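You operate a simulated robot arm through the tools that you are given. There is no shell and no other tool.

You run a simulated robot arm. Do the job below in one go: nothing can be reset, and whatever is moved stays where it is left.

JOB
Clear the emergency stop and bring the sockets back on.
Fine: pull the stop out, then press the blue reset button; sockets handle on, then start.

It is judged by the outcome, as a careful person would: the job done as asked, and still so three seconds after it is handed in. It fails if anything else is knocked over, pushed out of place, dropped, spilled or broken.

ROBOT AND FRAMES
A 6-joint arm with a two-finger parallel gripper, fixed in place. Base frame: the origin is at the foot of the arm, x ahead of it, y to its left, z up. Lengths are in mm, angles in degrees, forces in N, time in s.
With the tool pointing down near the work surface it reaches from about 100 to 740 mm from the base axis. Its first joint turns from -166.0 to 166.0 degrees. Payload 3.43 kg.
Tool frame: the origin (TCP) lies between the finger pads and is the grasp point; the fingertips stand 34 mm ahead of it; z points along the fingers, y is the line along which they close. The gripper opens to 128 mm. The fingers are 24 mm wide and 12 mm thick; the gripper's body (48 by 130 mm) begins 96 mm behind the TCP.
Orientation is that of the tool frame in the base frame, as a unit quaternion [x, y, z, w]. With the fingers straight down and closing along the base's y, the tool's x points along the base's -x, its y along +y and its z along -z.

CONTROLS
- The arm moves only by the tool nudge_tool. Its argument "plan" is text: rows parted by semicolons, each of 7 numbers parted by spaces: the turn, a rotation vector about the tool's x, y, z in degrees, then the shift along the tool's x, y, z in mm, then the gripper command, from -1 (shut) to 1 (fully open), values between in proportion. In form: rx ry rz x y z hand; .... A call has 1 to 20 rows; each row shifts and turns the commanded pose from where the row before left it, along the tool's axes as they then stand. Each row takes 0.2 s and may step no farther than 50 mm and 8.6 degrees from the row before; otherwise, or with a gripper value out of range, the whole call is refused. Where a pose cannot be reached the arm comes as near as it can. A force on the tool above 70 N (or 10 N above the force at the start of the call, whichever is more), or a blocked arm, ends the call early, and 0.2 s more pass. Each finger travels about 45 mm/s and halts on what it meets, pressing with about 24 N; the grip force reading is that of the motor and also rises with nothing between the fingers. The clock runs only during rows and for 0.2 s after the last one: add rows that do not move to give the fingers time. The reply holds the time, the measured pose of the TCP, the force on the tool along the base axes, the opening and the grip force, in the units named above and with some noise, with the torque about the TCP (base axes, N m) and any sound that the robot's microphone picked up, and new pictures: "show" is both (left out), scene, wrist or none.
- Cameras (640 x 400 px; columns grow to the right, rows downward): "scene" is fixed at [216.3, 648.5, 1700.2]; the picture's right is [-0.83, -0.56, 0.00], its down [-0.38, 0.57, -0.73] and it looks along [0.41, -0.61, -0.68] (base axes); focal length 357 px, centre (320, 200). "wrist" rides on the gripper at [76, -11, -160] in the tool frame; the picture's right is [0.15, 0.99, 0.00], its down [-0.88, 0.13, -0.46] and it looks along [-0.45, 0.07, 0.89] (tool axes); focal length 234 px, centre (320, 200). There is no depth. A picture from a camera that has moved, and an enlarged one, comes with that camera's place and axes in the base frame and with its lens. The place of the scene camera against the robot may be out by one fixed shift of up to 18 mm in any direction.
- zoom(camera, box): a new picture of the part [left, top, right, bottom] of that camera's present view, enlarged. It takes no simulated time.
- finish_job(): hands the job in; it is judged then, once.

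Nothing tells you positions but the pictures and the camera data. Unless the task says otherwise, let go and move clear before handing in.

The tools are called after "Request:" as name(argument=value, ...) on one line, values as JSON. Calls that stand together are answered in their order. nudge_tool: Moves the arm, as the interface text tells. Its arguments: {"type":"object","properties":{"plan":{"type":"string"},"show":{"type":"string","enum":["both","scene","wrist","none"]}},"required":["plan"]} The other tools are called the same way: zoom (camera, box) takes an enlarged picture of a part of a camera's view; finish_job () hands the job in.

At the start:

```text
time_s: 0.0
tool_pos: [352.6, 138.6, 1336.6]
orientation: [0.0, 1.0, 0.001, 0.0]
force: [0.7, 0.0, -0.3]
moment: [-0.01, -0.02, 0.02]
gripper_width: 128.0
gripper_force: 0.0
```

scene: 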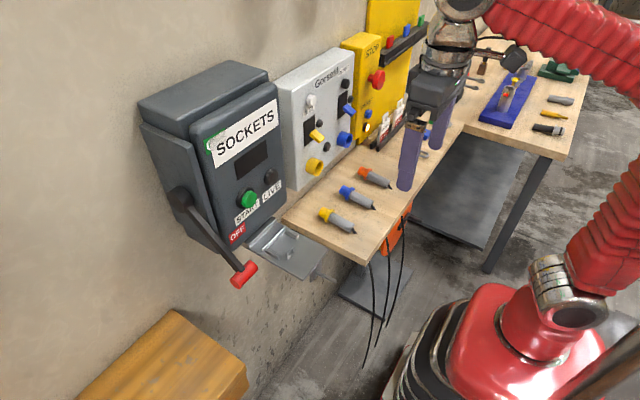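
wrist: 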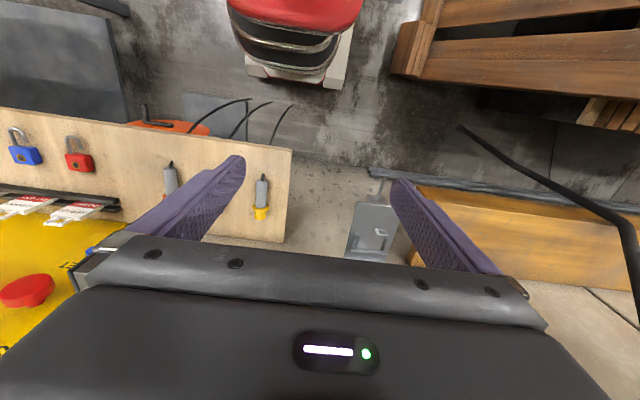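

I see a wall with a dark SOCKETS switch box (side handle, green start button), a grey control panel, and a yellow STOP box with a red mushroom button. I'll zoom in to locate the details before moving.

Request:
zoom(camera="scene", box=[120, 50, 300, 300])

Request:
zoom(camera="scene", box=[270, 0, 430, 180])

Request:
zoom(camera="scene", box=[335, 30, 415, 150])

Request:
zoom(camera="wrist", box=[0, 100, 320, 400])

```text
1.60 times, centred on (210, 175) of scene
camera zoom: at [216.3, 648.5, 1700.2], right [-0.83, -0.56, 0.0], down [-0.38, 0.57, -0.73], along [0.41, -0.61, -0.68], focal length 571 px, centre (496, 240)
```

zoom: 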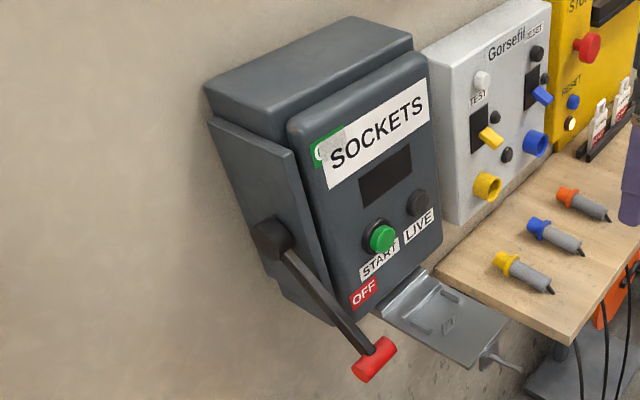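

```text
2.22 times, centred on (350, 90) of scene
camera zoom: at [216.3, 648.5, 1700.2], right [-0.83, -0.56, 0.0], down [-0.38, 0.57, -0.73], along [0.41, -0.61, -0.68], focal length 793 px, centre (253, 444)
```

zoom: 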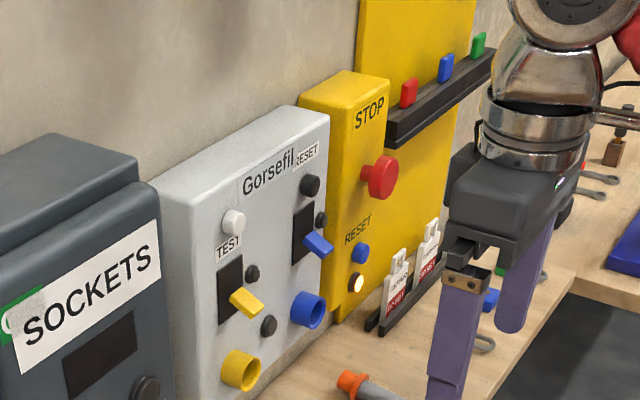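

```text
3.33 times, centred on (375, 90) of scene
camera zoom: at [216.3, 648.5, 1700.2], right [-0.83, -0.56, 0.0], down [-0.38, 0.57, -0.73], along [0.41, -0.61, -0.68], focal length 1190 px, centre (137, 567)
```

zoom: 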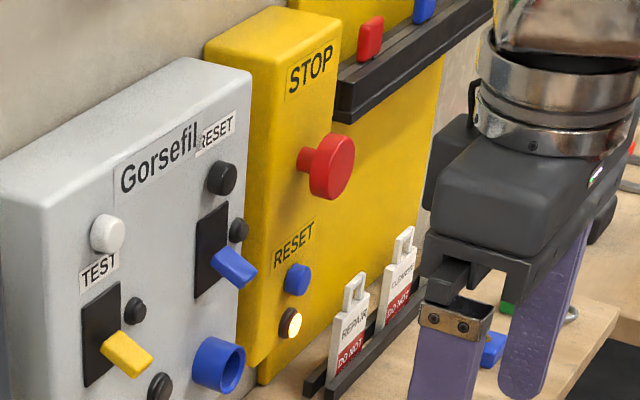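

```text
1.33 times, centred on (160, 250) of wrist
camera zoom: at [275.5, 126.9, 1497.1], right [-0.15, 0.99, 0.0], down [0.88, 0.13, 0.46], along [0.45, 0.07, -0.89], focal length 312 px, centre (533, 133)
```

zoom: 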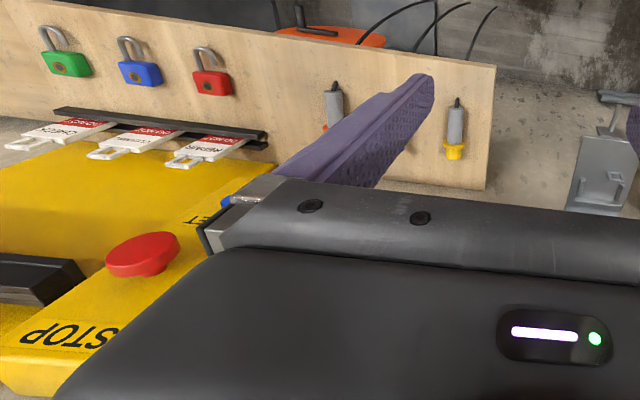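

The wall panels face -x, with SOCKETS at high y and the STOP box at about (627, -275, 1246). I'll tilt the tool so the fingers point at the wall (+x), in halves, watching the arm.

Request:
nudge_tool(plan="0 -8.5 0 0 0 0 1; 0 -8.5 0 0 0 0 1; 0 -8.5 0 0 0 0 1; 0 -8.5 0 0 0 0 1; 0 -8.5 0 0 0 0 1")

```text
time_s: 1.2
tool_pos: [351.5, 138.8, 1337.4]
orientation: [-0.002, 0.932, 0.002, 0.363]
force: [-0.8, -0.5, -1.0]
moment: [-0.01, -0.03, 0.01]
gripper_width: 128.0
gripper_force: 0.0
camera wrist: at [187.5, 127.0, 1403.5], right [-0.11, 0.99, -0.1], down [0.34, 0.13, 0.93], along [0.93, 0.07, -0.35], focal length 234 px, centre (320, 200)
```

scene: 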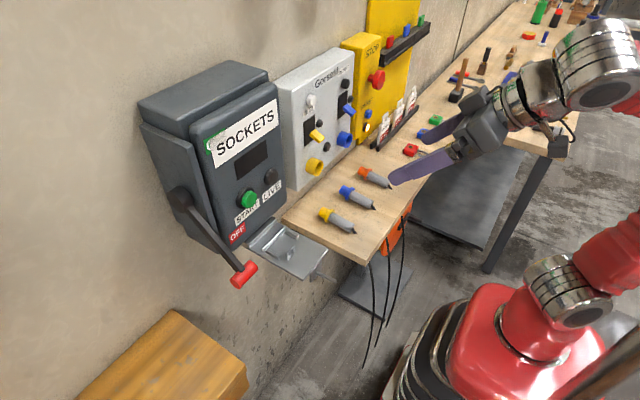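
wrist: 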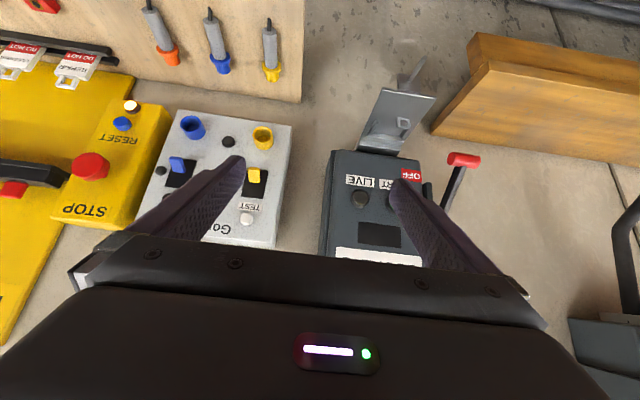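

The tilt works and the wrist camera now shows all panels (upside down). I'll zoom in for detail before finishing the tilt.

Request:
zoom(camera="wrist", box=[0, 60, 300, 260])

Request:
zoom(camera="wrist", box=[300, 60, 540, 280])

Request:
zoom(camera="scene", box=[320, 0, 480, 150])

```text
2.00 times, centred on (150, 160) of wrist
camera zoom: at [187.5, 127.0, 1403.5], right [-0.11, 0.99, -0.1], down [0.34, 0.13, 0.93], along [0.93, 0.07, -0.35], focal length 468 px, centre (660, 280)
```

zoom: 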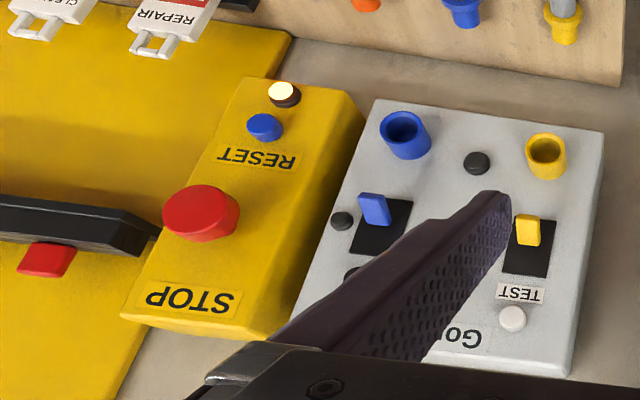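

```text
1.82 times, centred on (420, 170) of wrist
camera zoom: at [187.5, 127.0, 1403.5], right [-0.11, 0.99, -0.1], down [0.34, 0.13, 0.93], along [0.93, 0.07, -0.35], focal length 426 px, centre (138, 254)
```

zoom: 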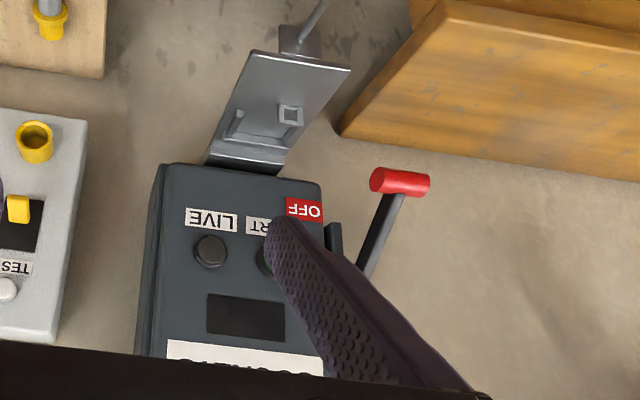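

```text
2.67 times, centred on (400, 75) of scene
camera zoom: at [216.3, 648.5, 1700.2], right [-0.83, -0.56, 0.0], down [-0.38, 0.57, -0.73], along [0.41, -0.61, -0.68], focal length 952 px, centre (107, 533)
```

zoom: 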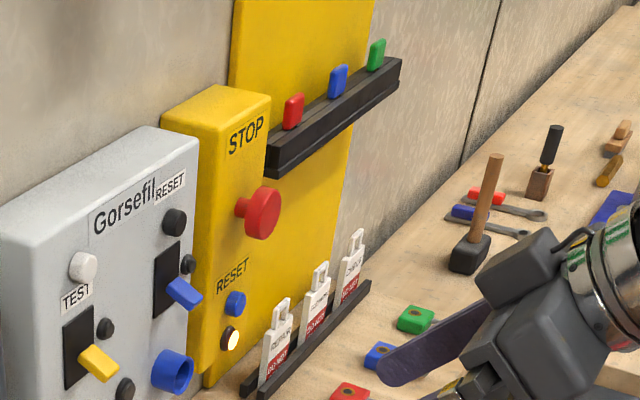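

The STOP mushroom, blue RESET below it and a lit lamp are clear; the SOCKETS lever points down to OFF with a red knob. I'll finish the tilt to horizontal.

Request:
nudge_tool(plan="0 -8.5 0 0 0 0 1; 0 -8.5 0 0 0 0 1; 0 -8.5 0 0 0 0 1; 0 -8.5 0 0 0 0 1; 0 -8.5 0 0 0 0 1; 0 -4.8 0 0 0 0 1; 0 0 0 0 0 0 1")

```text
time_s: 2.8
tool_pos: [352.1, 140.0, 1337.9]
orientation: [-0.001, 0.707, 0.001, 0.707]
force: [0.5, 0.0, 0.2]
moment: [-0.01, 0.04, -0.01]
gripper_width: 128.1
gripper_force: 0.1
camera wrist: at [191.0, 127.0, 1262.8], right [0.0, 0.99, -0.15], down [-0.45, 0.13, 0.88], along [0.89, 0.07, 0.45], focal length 234 px, centre (320, 200)
```

scene: 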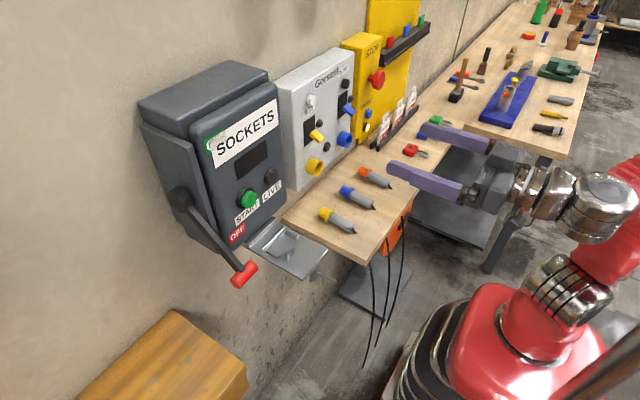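
wrist: 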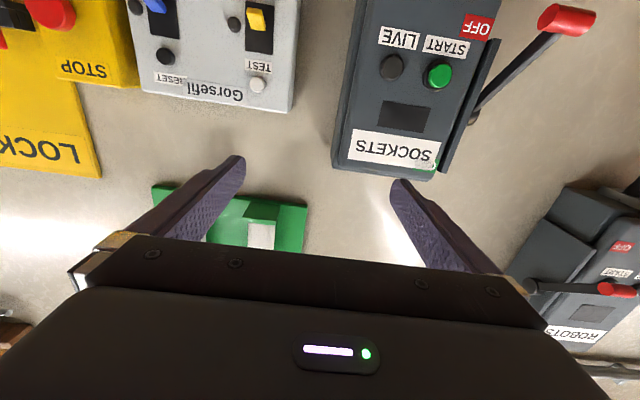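

Tool is horizontal. SOCKETS knob is around (537, 410, 1155), START near (620, 310, 1224), and a different box "ROBOTS" is beyond at higher y (leave it alone). I'll move sideways towards the STOP box, staying well back from the wall.

Request:
nudge_tool(plan="0 0 0 12 -42 6 1; 0 0 0 12 -42 6 1; 0 0 0 12 -42 6 1; 0 0 0 12 -42 6 1; 0 0 0 12 -42 6 1; 0 0 0 12 -42 6 1; 0 0 0 12 -42 6 1; 0 0 0 12 -42 6 1; 0 0 0 0 0 0 1")

```text
time_s: 4.8
tool_pos: [371.0, 8.2, 1307.5]
orientation: [0.0, 0.708, 0.0, 0.706]
force: [-0.6, 0.1, -0.2]
moment: [-0.02, -0.01, 0.02]
gripper_width: 128.3
gripper_force: 0.0
out of reach, approached as far as the arm can: row 3, 4, 5, 6, 7, 8
camera wrist: at [210.2, -4.5, 1232.6], right [0.0, 0.99, -0.15], down [-0.45, 0.13, 0.88], along [0.89, 0.07, 0.45], focal length 234 px, centre (320, 200)
```

scene: 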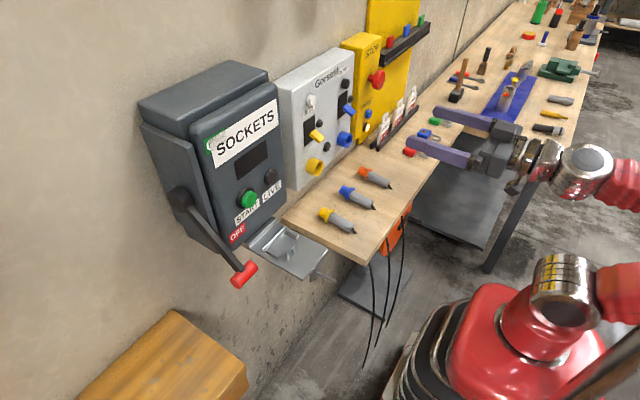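
wrist: 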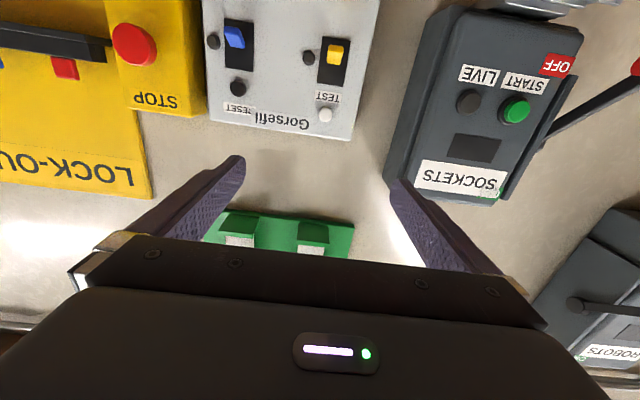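

The pose got too close to the base axis to be reachable with the tool horizontal. I'll move outward (+x) first, then sideways; all panels are at x≈600 or more so there's room.

Request:
nudge_tool(plan="0 0 0 0 0 30 1; 0 0 0 0 0 30 1; 0 0 0 0 0 30 1", show="none")

```text
time_s: 5.6
tool_pos: [458.4, 8.8, 1305.9]
orientation: [0.002, 0.708, -0.002, 0.706]
force: [-1.3, -0.6, -0.5]
moment: [0.01, 0.01, -0.01]
gripper_width: 128.1
gripper_force: 0.0
```

The command frame restarts from the reached pose. Now sideways to y≈-290 and down to STOP height, staying at x≈480.

Request:
nudge_tool(plan="0 0 0 10 -37 2 1; 0 0 0 10 -37 2 1; 0 0 0 10 -37 2 1; 0 0 0 10 -37 2 1; 0 0 0 10 -37 2 1; 0 0 0 10 -37 2 1; 0 0 0 10 -37 2 1; 0 0 0 10 -37 2 1; 0 0 0 0 0 0 1")

```text
time_s: 7.6
tool_pos: [466.7, -12.6, 1253.1]
orientation: [0.019, 0.736, -0.025, 0.676]
force: [-0.6, 0.3, -0.5]
moment: [0.0, 0.02, -0.07]
gripper_width: 128.1
gripper_force: 0.1
out of reach, approached as far as the arm can: row 1, 2, 3, 4, 5, 6, 7, 8
camera wrist: at [300.2, -15.9, 1191.4], right [0.05, 0.99, -0.16], down [-0.37, 0.16, 0.91], along [0.93, 0.01, 0.37], focal length 234 px, centre (320, 200)
```

scene: 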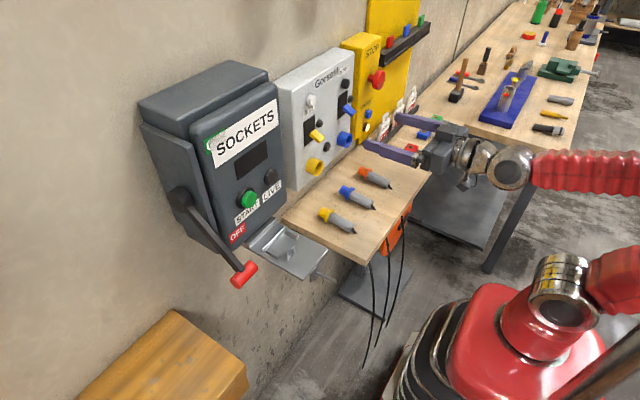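
wrist: 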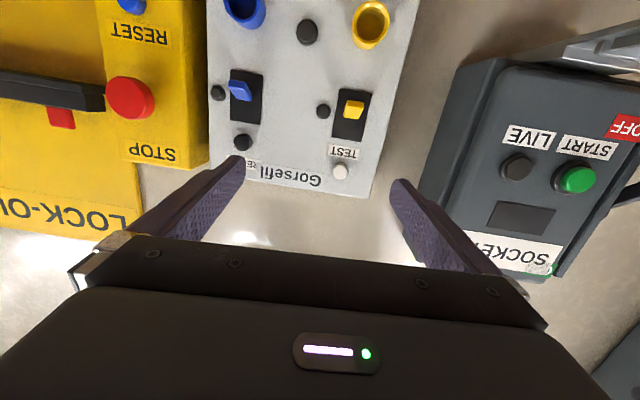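

The wrist is near a singular/limit pose when pointing straight ahead here. I'll tilt the fingers downward about 50°, do the sideways travel that way, then tilt back up in front of the STOP box.

Request:
nudge_tool(plan="-3.5 5 0 0 0 0 1; 0 8.5 0 0 0 0 1; 0 8.5 0 0 0 0 1; 0 8.5 0 0 0 0 1; 0 8.5 0 0 0 0 1; 0 8.5 0 0 0 0 1; 0 0 0 0 0 0 1", show="scene")

```text
time_s: 9.2
tool_pos: [472.2, -28.3, 1254.0]
orientation: [0.054, 0.912, -0.056, 0.404]
force: [0.3, 1.8, -0.1]
moment: [-0.09, -0.04, -0.12]
gripper_width: 128.0
gripper_force: 0.0
out of reach, approached as far as the arm can: row 1, 2, 3, 4
```

scene: 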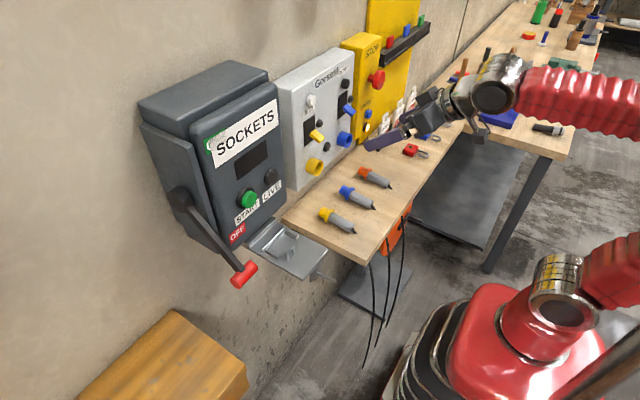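

Tilt succeeded though the tool yawed a bit to the right. Now travel sideways to y≈-290 with the fingers sloping down.

Request:
nudge_tool(plan="0 0 0 -2 -36.7 5.4 1; 0 0 0 -2 -36.7 5.4 1; 0 0 0 -2 -36.7 5.4 1; 0 0 0 -2 -36.7 5.4 1; 0 0 0 -2 -36.7 5.4 1; 0 0 0 -2 -36.7 5.4 1; 0 0 0 -2 -36.7 5.4 1; 0 0 0 0 0 0 1")

```text
time_s: 11.0
tool_pos: [473.5, -285.5, 1249.2]
orientation: [0.057, 0.912, -0.052, 0.403]
force: [0.2, 0.6, -0.5]
moment: [0.01, 0.02, 0.01]
gripper_width: 128.0
gripper_force: 0.1
camera wrist: at [303.4, -270.5, 1302.3], right [0.04, 0.99, -0.16], down [0.28, 0.14, 0.95], along [0.96, -0.08, -0.27], focal length 234 px, centre (320, 200)
```

scene: 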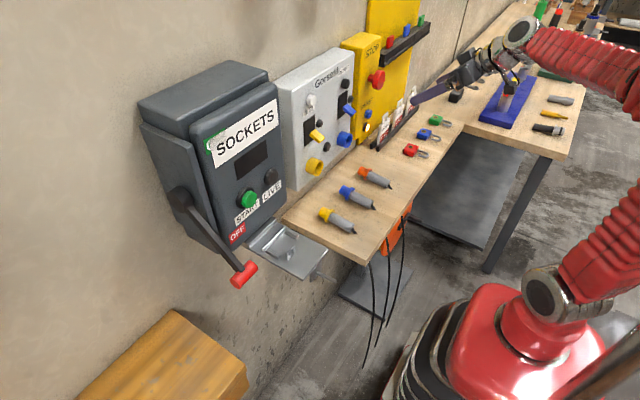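
wrist: 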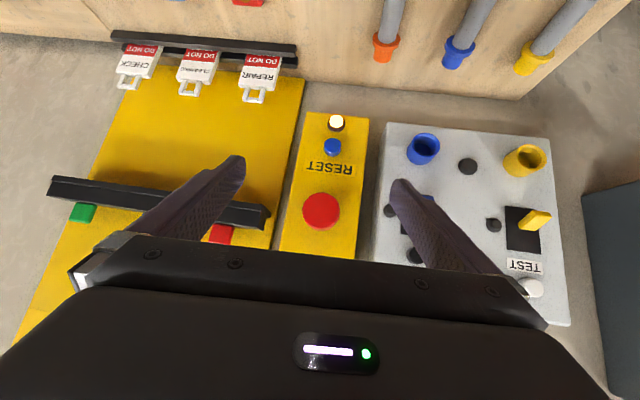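

I'm in front of the STOP box: mushroom at about (640, -296, 1225), blue RESET about 110 mm lower. Now I'll straighten the yaw and tilt up to horizontal.

Request:
nudge_tool(plan="-4.1 -0.35 -3.7 0 0 0 1; -4.1 -0.35 -3.7 0 0 0 1; 0 -8.5 0 0 0 0 1; 0 -8.5 0 0 0 0 1; 0 -8.5 0 0 0 0 1; 0 -8.5 0 0 0 0 1; 0 -8.5 0 0 0 0 1; 0 0 0 0 0 0 1")

```text
time_s: 12.8
tool_pos: [473.5, -287.1, 1250.0]
orientation: [-0.033, 0.703, 0.0, 0.711]
force: [-0.1, 0.3, 0.1]
moment: [0.01, 0.02, 0.03]
gripper_width: 128.1
gripper_force: 0.1
camera wrist: at [313.6, -310.4, 1173.9], right [-0.05, 0.98, -0.19], down [-0.47, 0.15, 0.87], along [0.88, 0.13, 0.46], focal length 234 px, centre (320, 200)
```

scene: 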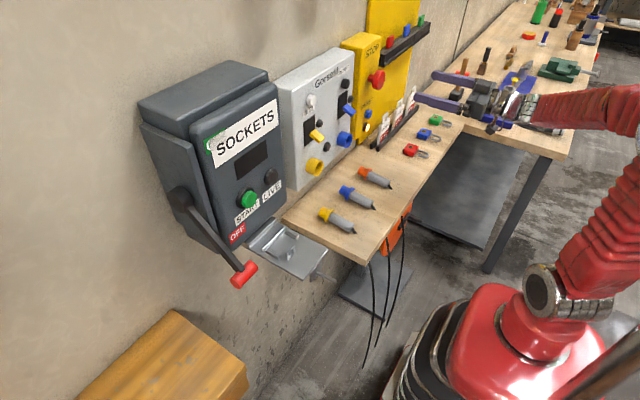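
wrist: 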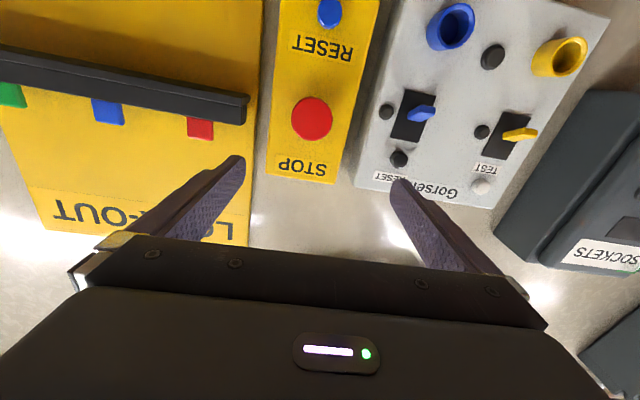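

Triangulating, STOP head is at about (644, -297, 1225) and blue RESET at about (671, -297, 1102). I'll zoom to measure the head and the panel's orientation.

Request:
zoom(camera="wrist", box=[240, 0, 400, 200])

Request:
zoom(camera="scene", box=[340, 30, 440, 130])

```text
2.00 times, centred on (320, 100) of wrist
camera zoom: at [313.6, -310.4, 1173.9], right [-0.05, 0.98, -0.19], down [-0.47, 0.15, 0.87], along [0.88, 0.13, 0.46], focal length 468 px, centre (320, 400)
```

zoom: 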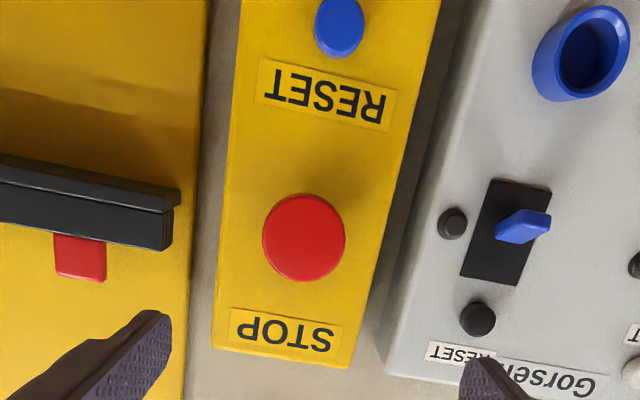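

```text
4.00 times, centred on (390, 80) of scene
camera zoom: at [216.3, 648.5, 1700.2], right [-0.83, -0.56, 0.0], down [-0.38, 0.57, -0.73], along [0.41, -0.61, -0.68], focal length 1428 px, centre (40, 680)
```

zoom: 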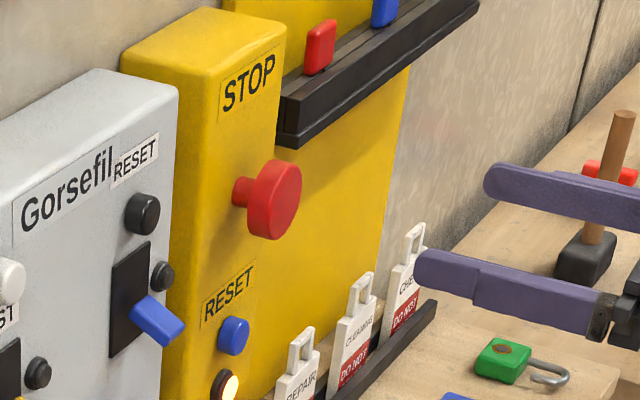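

The STOP head is about 56 mm across with a visible neck, box face near x≈680. I'll square up the tool, close to ~85 mm opening, centre on the head and move forward part-way.

Request:
nudge_tool(plan="2.7 0.5 2.7 0 0 0 0.3; 0 0 0 25 -10 0 0.3; 0 0 0 0 0 30 0.3; 0 0 0 0 0 30 0.3; 0 0 0 0 0 30 0.3; 0 0 0 0 0 0 0.3")

```text
time_s: 14.2
tool_pos: [560.6, -297.5, 1222.6]
orientation: [-0.001, 0.707, 0.001, 0.708]
force: [-0.2, 0.2, 0.3]
moment: [-0.04, 0.0, -0.01]
gripper_width: 83.1
gripper_force: 0.1
camera wrist: at [400.5, -310.1, 1147.5], right [0.0, 0.99, -0.15], down [-0.46, 0.13, 0.88], along [0.89, 0.07, 0.45], focal length 234 px, centre (320, 200)
```

scene: 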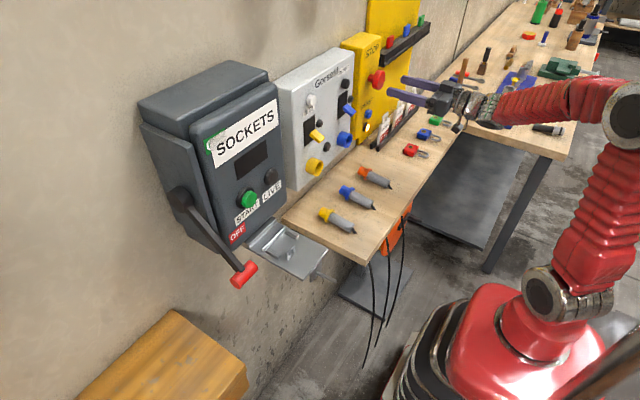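
wrist: 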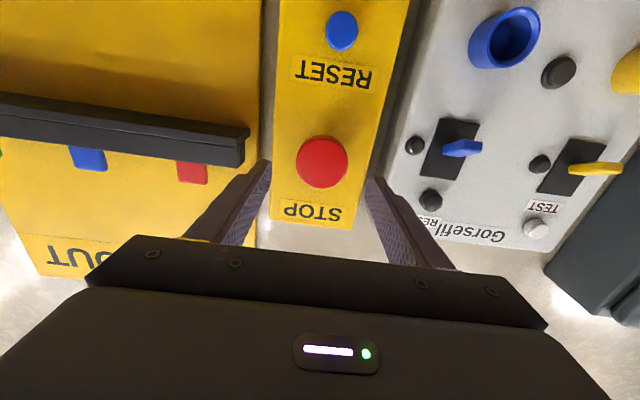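

The head is centred between the fingers. Moving forward to straddle it, then checking.

Request:
nudge_tool(plan="0 0 0 0 0 30 0.3; 0 0 0 0 0 30 0.3; 0 0 0 0 0 8 0.3; 0 0 0 0 0 0 0.3")

```text
time_s: 15.2
tool_pos: [631.3, -297.5, 1224.5]
orientation: [0.0, 0.707, 0.001, 0.708]
force: [0.2, -0.2, 0.3]
moment: [-0.01, -0.03, 0.01]
gripper_width: 83.2
gripper_force: 0.2
camera wrist: at [470.3, -309.6, 1149.5], right [0.0, 0.99, -0.15], down [-0.46, 0.13, 0.88], along [0.89, 0.07, 0.45], focal length 234 px, centre (320, 200)
```

scene: 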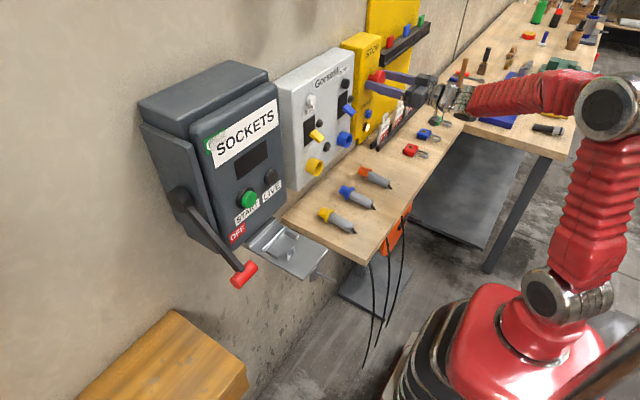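
wrist: 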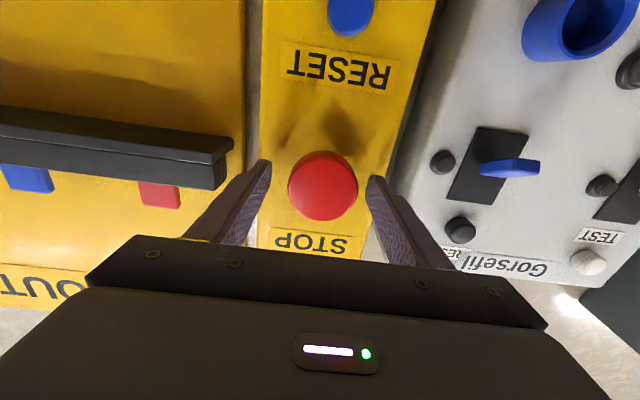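

Fingers straddle the head. Advance a few mm more and close on it.

Request:
nudge_tool(plan="0 0 0 0 0 6 0.3; 0 0 0 0 0 0 -0.5; 0 0 0 0 0 0 -0.5; 0 0 0 0 0 0 -0.5; 0 0 0 0 0 0 -0.5", show="wrist")

```text
time_s: 16.4
tool_pos: [636.9, -294.8, 1224.3]
orientation: [-0.002, 0.707, 0.002, 0.707]
force: [-0.6, 13.6, 0.0]
moment: [-0.03, -0.13, 0.28]
gripper_width: 55.5
gripper_force: 45.2
camera wrist: at [476.4, -307.9, 1149.2], right [0.0, 0.99, -0.15], down [-0.46, 0.13, 0.88], along [0.89, 0.07, 0.45], focal length 234 px, centre (320, 200)
```

wrist: 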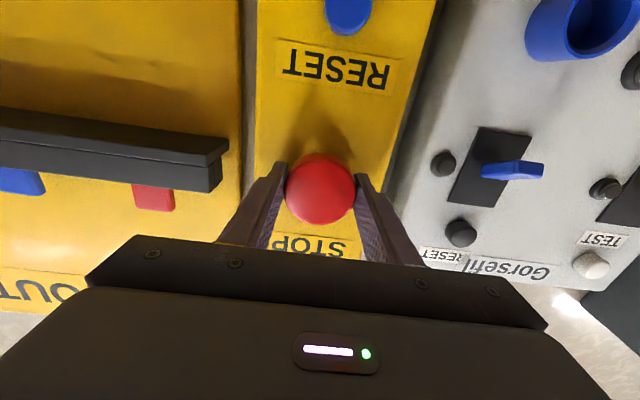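

The head is gripped (55.5 mm). Now I'll ease sideways 2 mm to re-centre and pull straight out slowly, watching force and sound.

Request:
nudge_tool(plan="0 0 0 0 2.5 0 -1; 0 0 0 0 0 -3 -1; 0 0 0 0 0 -3 -1; 0 0 0 0 0 -3 -1; 0 0 0 0 0 -3 -1; 0 0 0 0 0 0 -1")

```text
time_s: 17.8
tool_pos: [626.2, -295.6, 1223.6]
orientation: [0.0, 0.707, 0.0, 0.707]
force: [38.2, -13.3, 13.3]
moment: [-0.05, -0.08, -0.02]
gripper_width: 55.8
gripper_force: 45.0
camera wrist: at [466.4, -307.4, 1148.7], right [0.0, 0.99, -0.15], down [-0.46, 0.13, 0.88], along [0.89, 0.07, 0.45], focal length 234 px, centre (320, 200)
```

scene: 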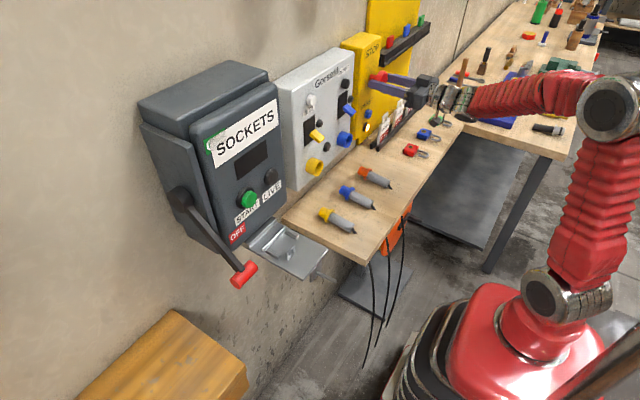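
wrist: 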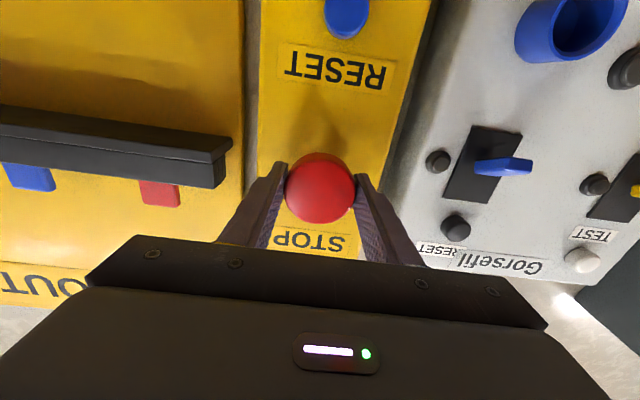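

The head came out with the fingers by about 10 mm (no slip), with 38 N resisting. I'll pull a bit more to see whether it clicks or reaches its end.

Request:
nudge_tool(plan="0 0 0 0 0 -2 -1; 0 0 0 0 0 -2 -1; 0 0 0 0 0 0 -1", show="wrist")

Request:
zoom(camera="wrist", box=[240, 100, 400, 260])

Request:
zoom(camera="scene", box=[340, 40, 420, 140])

```text
time_s: 18.6
tool_pos: [622.7, -295.3, 1222.6]
orientation: [0.0, 0.707, 0.0, 0.707]
force: [39.9, -14.9, 8.1]
moment: [0.0, 0.07, -0.09]
gripper_width: 55.5
gripper_force: 44.5
camera wrist: at [461.8, -307.3, 1147.9], right [0.0, 0.99, -0.15], down [-0.46, 0.13, 0.88], along [0.89, 0.07, 0.45], focal length 234 px, centre (320, 200)
```

wrist: 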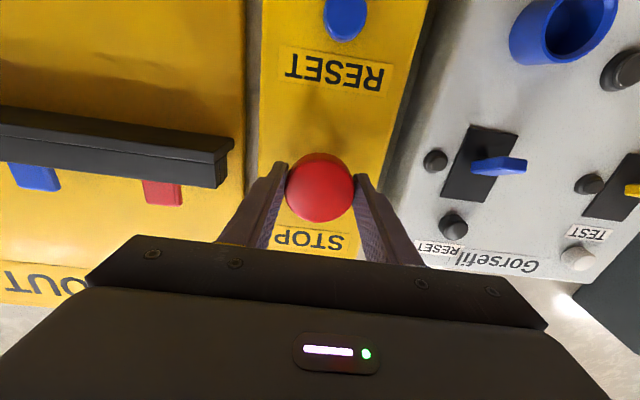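

```text
2.50 times, centred on (320, 180) of wrist
camera zoom: at [461.8, -307.3, 1147.9], right [0.0, 0.99, -0.15], down [-0.46, 0.13, 0.88], along [0.89, 0.07, 0.45], focal length 585 px, centre (320, 250)
```

zoom: 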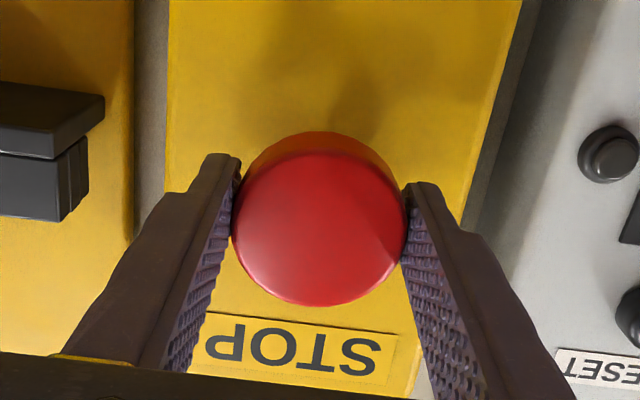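

```text
4.00 times, centred on (380, 90) of scene
camera zoom: at [216.3, 648.5, 1700.2], right [-0.83, -0.56, 0.0], down [-0.38, 0.57, -0.73], along [0.41, -0.61, -0.68], focal length 1428 px, centre (80, 640)
```

zoom: 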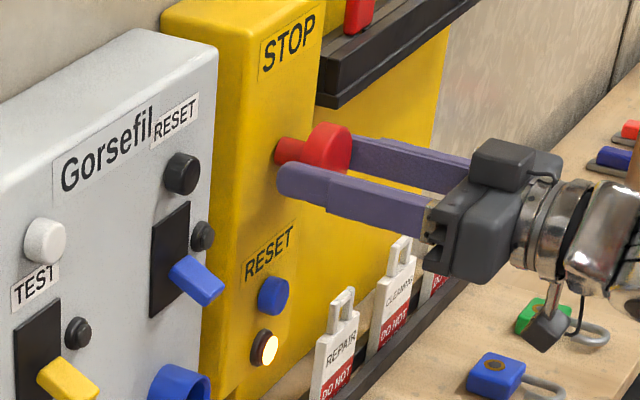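

The head seems ~15 mm out with a steady ~40 N. I'll pull a couple more mm and compare head-to-finger position to detect slipping.

Request:
nudge_tool(plan="0 0 0 0 0 -2 -1; 0 0 0 0 0 -2 -1; 0 0 0 0 0 0 -1", show="wrist")

Request:
zoom(camera="wrist", box=[240, 100, 400, 260])

Request:
zoom(camera="scene", box=[340, 40, 420, 140])

```text
time_s: 19.4
tool_pos: [618.3, -295.2, 1221.9]
orientation: [0.0, 0.708, 0.001, 0.706]
force: [39.9, -14.0, -3.0]
moment: [0.09, 0.18, -0.14]
gripper_width: 55.7
gripper_force: 44.9
camera wrist: at [457.6, -307.3, 1147.7], right [0.0, 0.99, -0.15], down [-0.45, 0.13, 0.88], along [0.89, 0.07, 0.45], focal length 234 px, centre (320, 200)
```

wrist: 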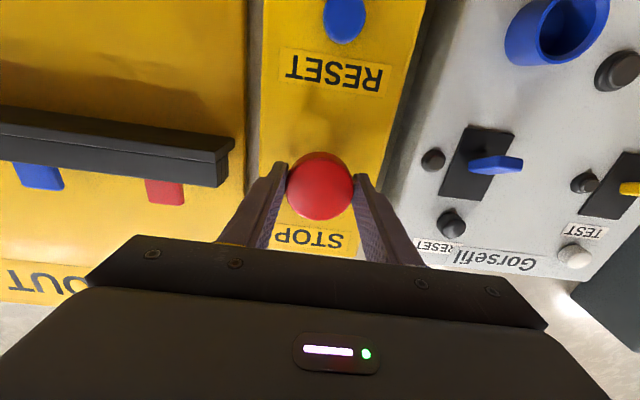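

```text
2.50 times, centred on (320, 180) of wrist
camera zoom: at [457.6, -307.3, 1147.7], right [0.0, 0.99, -0.15], down [-0.45, 0.13, 0.88], along [0.89, 0.07, 0.45], focal length 585 px, centre (320, 250)
```

zoom: 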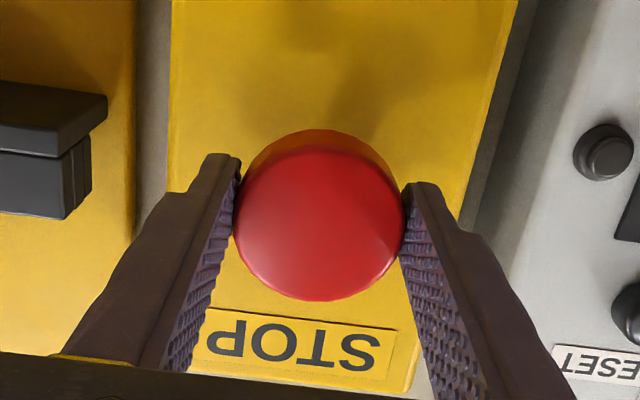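

```text
4.00 times, centred on (380, 90) of scene
camera zoom: at [216.3, 648.5, 1700.2], right [-0.83, -0.56, 0.0], down [-0.38, 0.57, -0.73], along [0.41, -0.61, -0.68], focal length 1428 px, centre (80, 640)
```

zoom: 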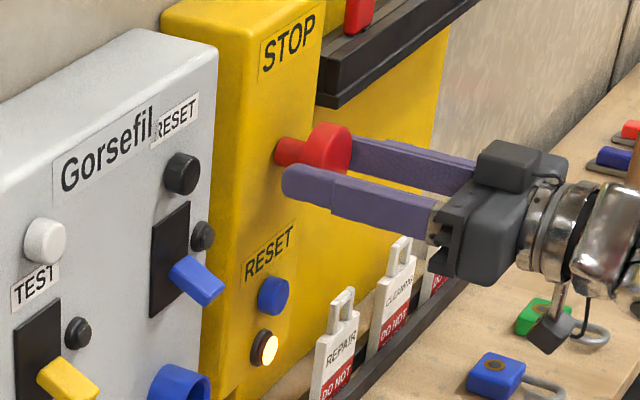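

The scene view shows the head no longer moving while the fingers slide: the stop is out at its end of travel (neck clearly longer). I'll open the fingers and check that it stays out.

Request:
nudge_tool(plan="0 0 0 0 0 1 -0.3; 0 0 0 0 0 0 0.3; 0 0 0 0 0 0 0.3; 0 0 0 0 0 0 0.3; 0 0 0 0 0 -30 0.3; 0 0 0 0 0 -20 0.3; 0 0 0 0 0 0 0.3")

Request:
zoom(camera="scene", box=[340, 40, 420, 140])

Request:
zoom(camera="wrist", box=[240, 0, 400, 260])

```text
time_s: 21.0
tool_pos: [568.6, -296.7, 1224.1]
orientation: [-0.002, 0.706, 0.002, 0.708]
force: [0.3, 0.5, 0.4]
moment: [0.02, -0.01, -0.02]
gripper_width: 82.9
gripper_force: 0.1
camera wrist: at [407.8, -308.5, 1148.2], right [0.0, 0.99, -0.15], down [-0.46, 0.13, 0.88], along [0.89, 0.07, 0.45], focal length 234 px, centre (320, 200)
```

scene: 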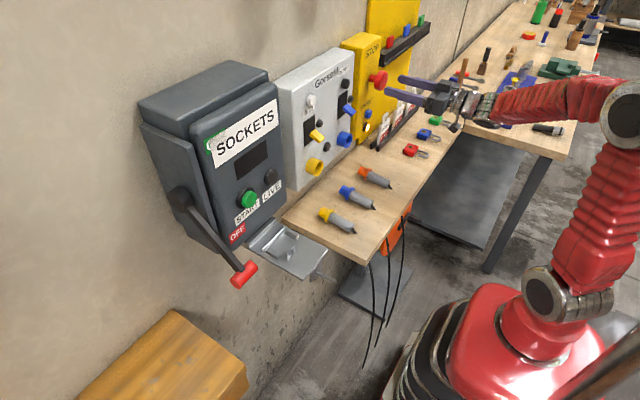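
wrist: 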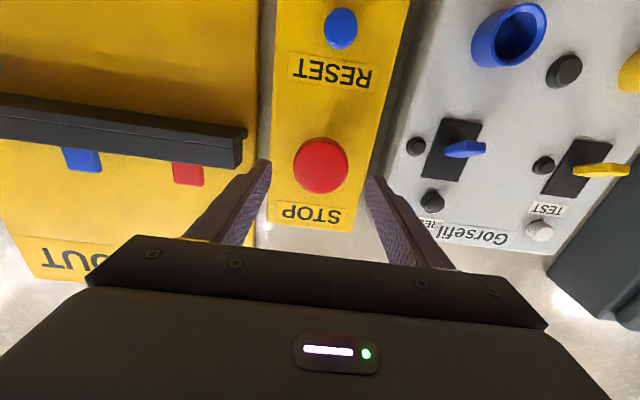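

```text
4.00 times, centred on (380, 90) of scene
camera zoom: at [216.3, 648.5, 1700.2], right [-0.83, -0.56, 0.0], down [-0.38, 0.57, -0.73], along [0.41, -0.61, -0.68], focal length 1428 px, centre (80, 640)
```

zoom: 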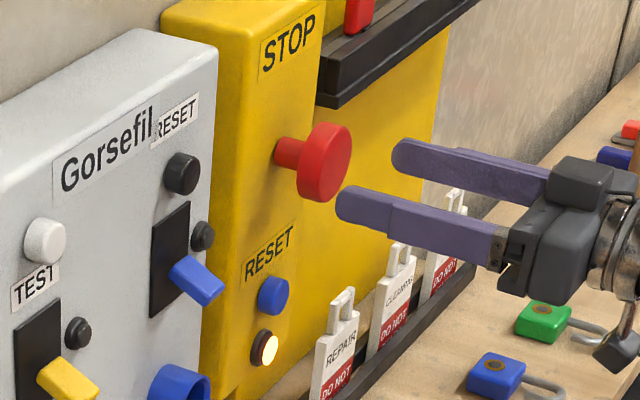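

```text
1.54 times, centred on (320, 130) of wrist
camera zoom: at [407.8, -308.5, 1148.2], right [0.0, 0.99, -0.15], down [-0.46, 0.13, 0.88], along [0.89, 0.07, 0.45], focal length 360 px, centre (320, 308)
```

zoom: 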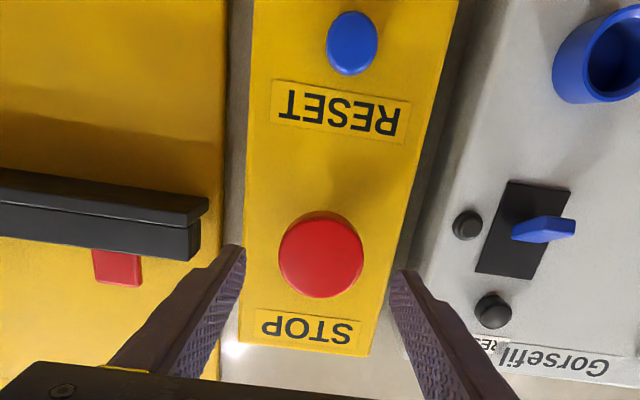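

The stop stays out (~10 mm further than before). Next: retreat slightly, close the fingers, and go down to the height of the blue RESET (z≈1102) on the yellow box.

Request:
nudge_tool(plan="0 0 0 0 0 -10 -1; 0 0 0 40 0 0 -1; 0 0 0 40 0 0 -1; 0 0 0 41 0 0 -1; 0 0 0 0 0 0 -1; 0 0 0 0 0 0 -1")

Request:
zoom(camera="wrist", box=[240, 60, 400, 260])

```text
time_s: 22.4
tool_pos: [557.3, -291.9, 1104.1]
orientation: [-0.001, 0.706, 0.001, 0.708]
force: [-0.3, -0.7, 0.5]
moment: [-0.03, 0.01, 0.01]
gripper_width: 0.0
gripper_force: 23.9
camera wrist: at [395.6, -304.7, 1028.0], right [0.0, 0.99, -0.15], down [-0.46, 0.13, 0.88], along [0.89, 0.07, 0.45], focal length 234 px, centre (320, 200)
```

scene: 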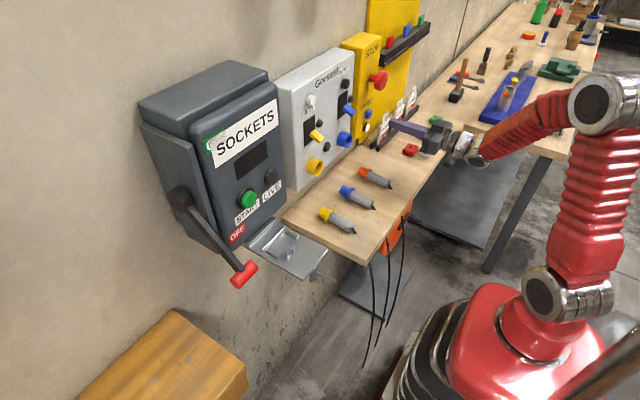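
wrist: 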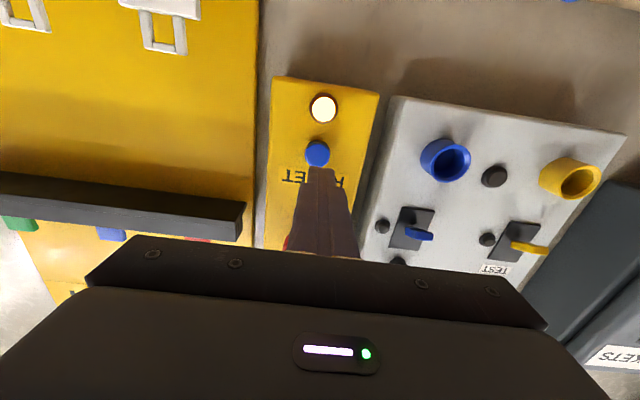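

```text
2.00 times, centred on (320, 160) of wrist
camera zoom: at [395.6, -304.7, 1028.0], right [0.0, 0.99, -0.15], down [-0.46, 0.13, 0.88], along [0.89, 0.07, 0.45], focal length 468 px, centre (320, 280)
```

zoom: 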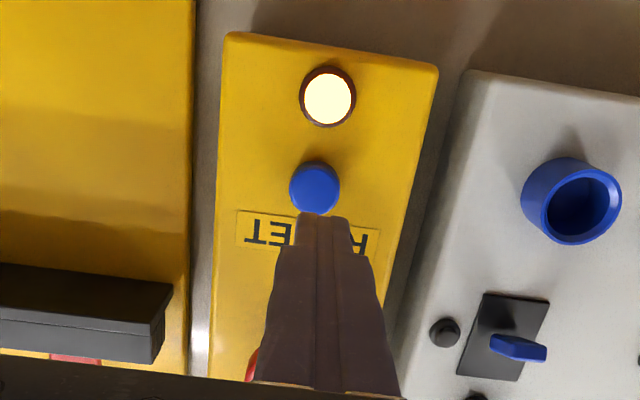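

RESET is at about (665, -296.5, 1104); I need to shift ~4.5 mm right (−y). Then approach to just short of the button.

Request:
nudge_tool(plan="0 0 0 0 -4.5 20 -1; 0 0 0 0 0 20 -1; 0 0 0 0 0 20 -1; 0 0 0 0 0 0 -1")

Request:
zoom(camera="wrist", box=[240, 60, 400, 260])

Request:
zoom(camera="scene", box=[340, 60, 440, 160])

```text
time_s: 23.4
tool_pos: [618.6, -297.4, 1103.3]
orientation: [-0.001, 0.706, 0.0, 0.708]
force: [-0.3, -0.5, 1.0]
moment: [0.01, 0.02, 0.03]
gripper_width: 0.0
gripper_force: 24.0
camera wrist: at [458.7, -309.4, 1027.6], right [0.0, 0.99, -0.15], down [-0.46, 0.13, 0.88], along [0.89, 0.07, 0.45], focal length 234 px, centre (320, 200)
```

scene: 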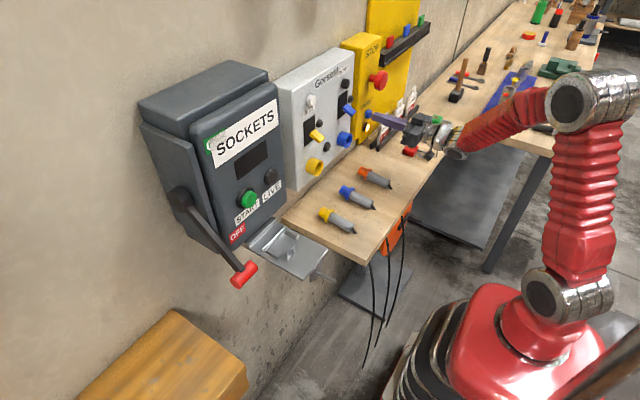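
wrist: 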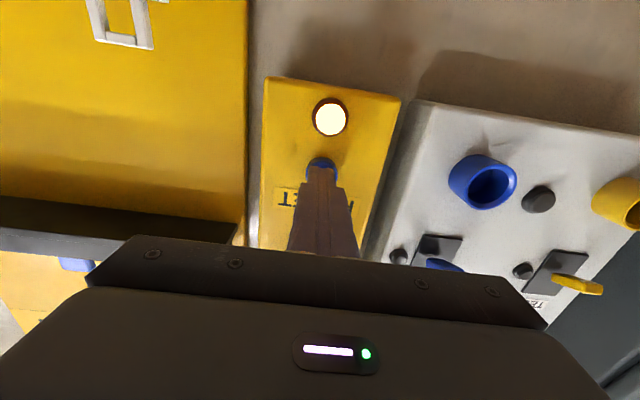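

```text
2.00 times, centred on (320, 160) of wrist
camera zoom: at [458.7, -309.4, 1027.6], right [0.0, 0.99, -0.15], down [-0.46, 0.13, 0.88], along [0.89, 0.07, 0.45], focal length 468 px, centre (320, 280)
```

zoom: 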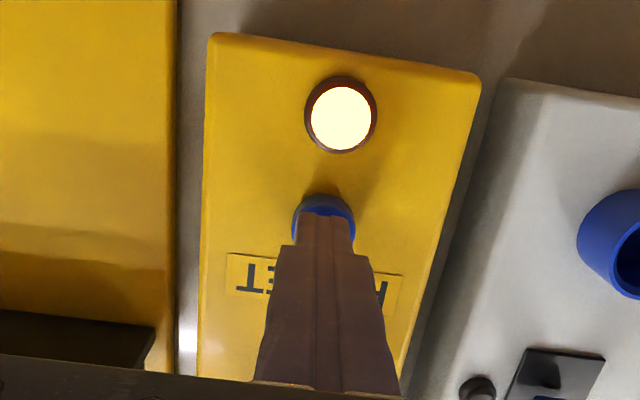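

```text
4.00 times, centred on (390, 110) of scene
camera zoom: at [216.3, 648.5, 1700.2], right [-0.83, -0.56, 0.0], down [-0.38, 0.57, -0.73], along [0.41, -0.61, -0.68], focal length 1428 px, centre (40, 560)
```

zoom: 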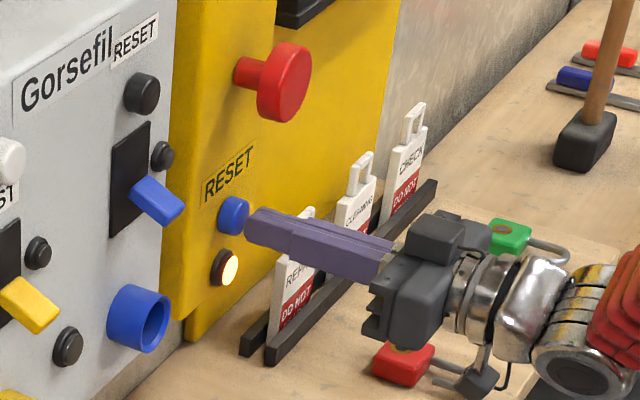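

The fingertips line up with the blue RESET, nearly touching. I'll advance in small steps until it presses.

Request:
nudge_tool(plan="0 0 0 0 0 3 -1; 0 0 0 0 0 3 -1; 0 0 0 0 0 3 -1; 0 0 0 0 0 0 -1", show="none")

```text
time_s: 24.4
tool_pos: [627.3, -296.7, 1104.4]
orientation: [0.0, 0.706, 0.0, 0.708]
force: [-2.1, -0.5, -1.6]
moment: [-0.01, 0.03, -0.01]
gripper_width: 0.1
gripper_force: 24.1
```

Request:
nudge_tool(plan="0 0 0 0 0 2 -1; 0 0 0 0 0 2 -1; 0 0 0 0 0 0 -1")

Request:
zoom(camera="scene", box=[340, 60, 440, 160])

```text
time_s: 25.2
tool_pos: [629.8, -297.5, 1104.6]
orientation: [0.0, 0.707, 0.0, 0.707]
force: [-2.5, 1.5, 1.9]
moment: [-0.02, 0.01, 0.03]
gripper_width: 0.1
gripper_force: 24.0
heard: click
camera wrist: at [469.8, -310.6, 1029.1], right [0.0, 0.99, -0.15], down [-0.46, 0.13, 0.88], along [0.89, 0.07, 0.45], focal length 234 px, centre (320, 200)
```

scene: 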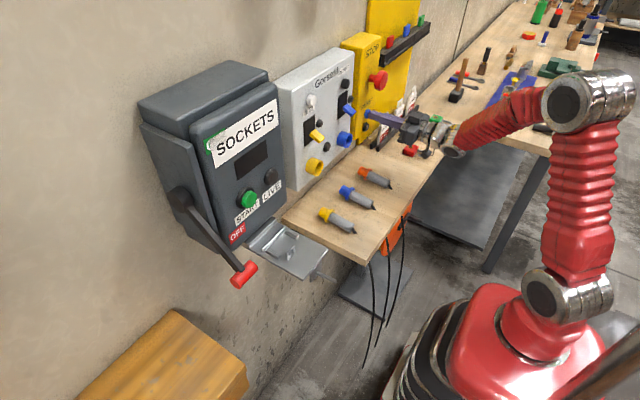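
wrist: 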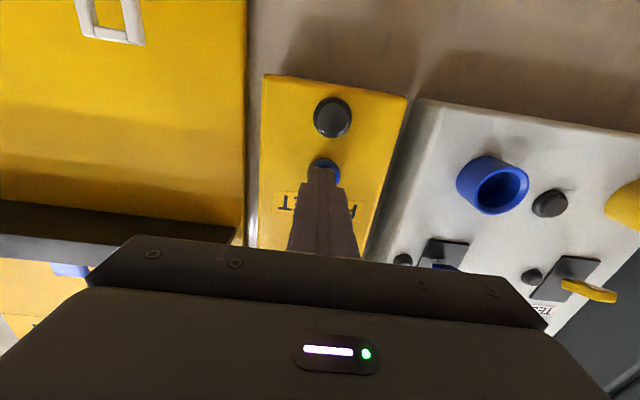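

```text
4.00 times, centred on (390, 110) of scene
camera zoom: at [216.3, 648.5, 1700.2], right [-0.83, -0.56, 0.0], down [-0.38, 0.57, -0.73], along [0.41, -0.61, -0.68], focal length 1428 px, centre (40, 560)
```

zoom: 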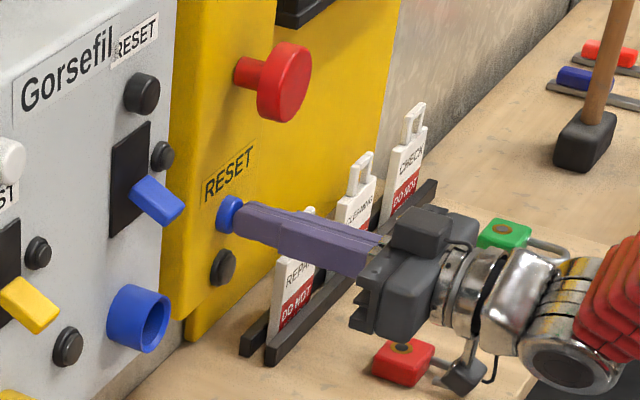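

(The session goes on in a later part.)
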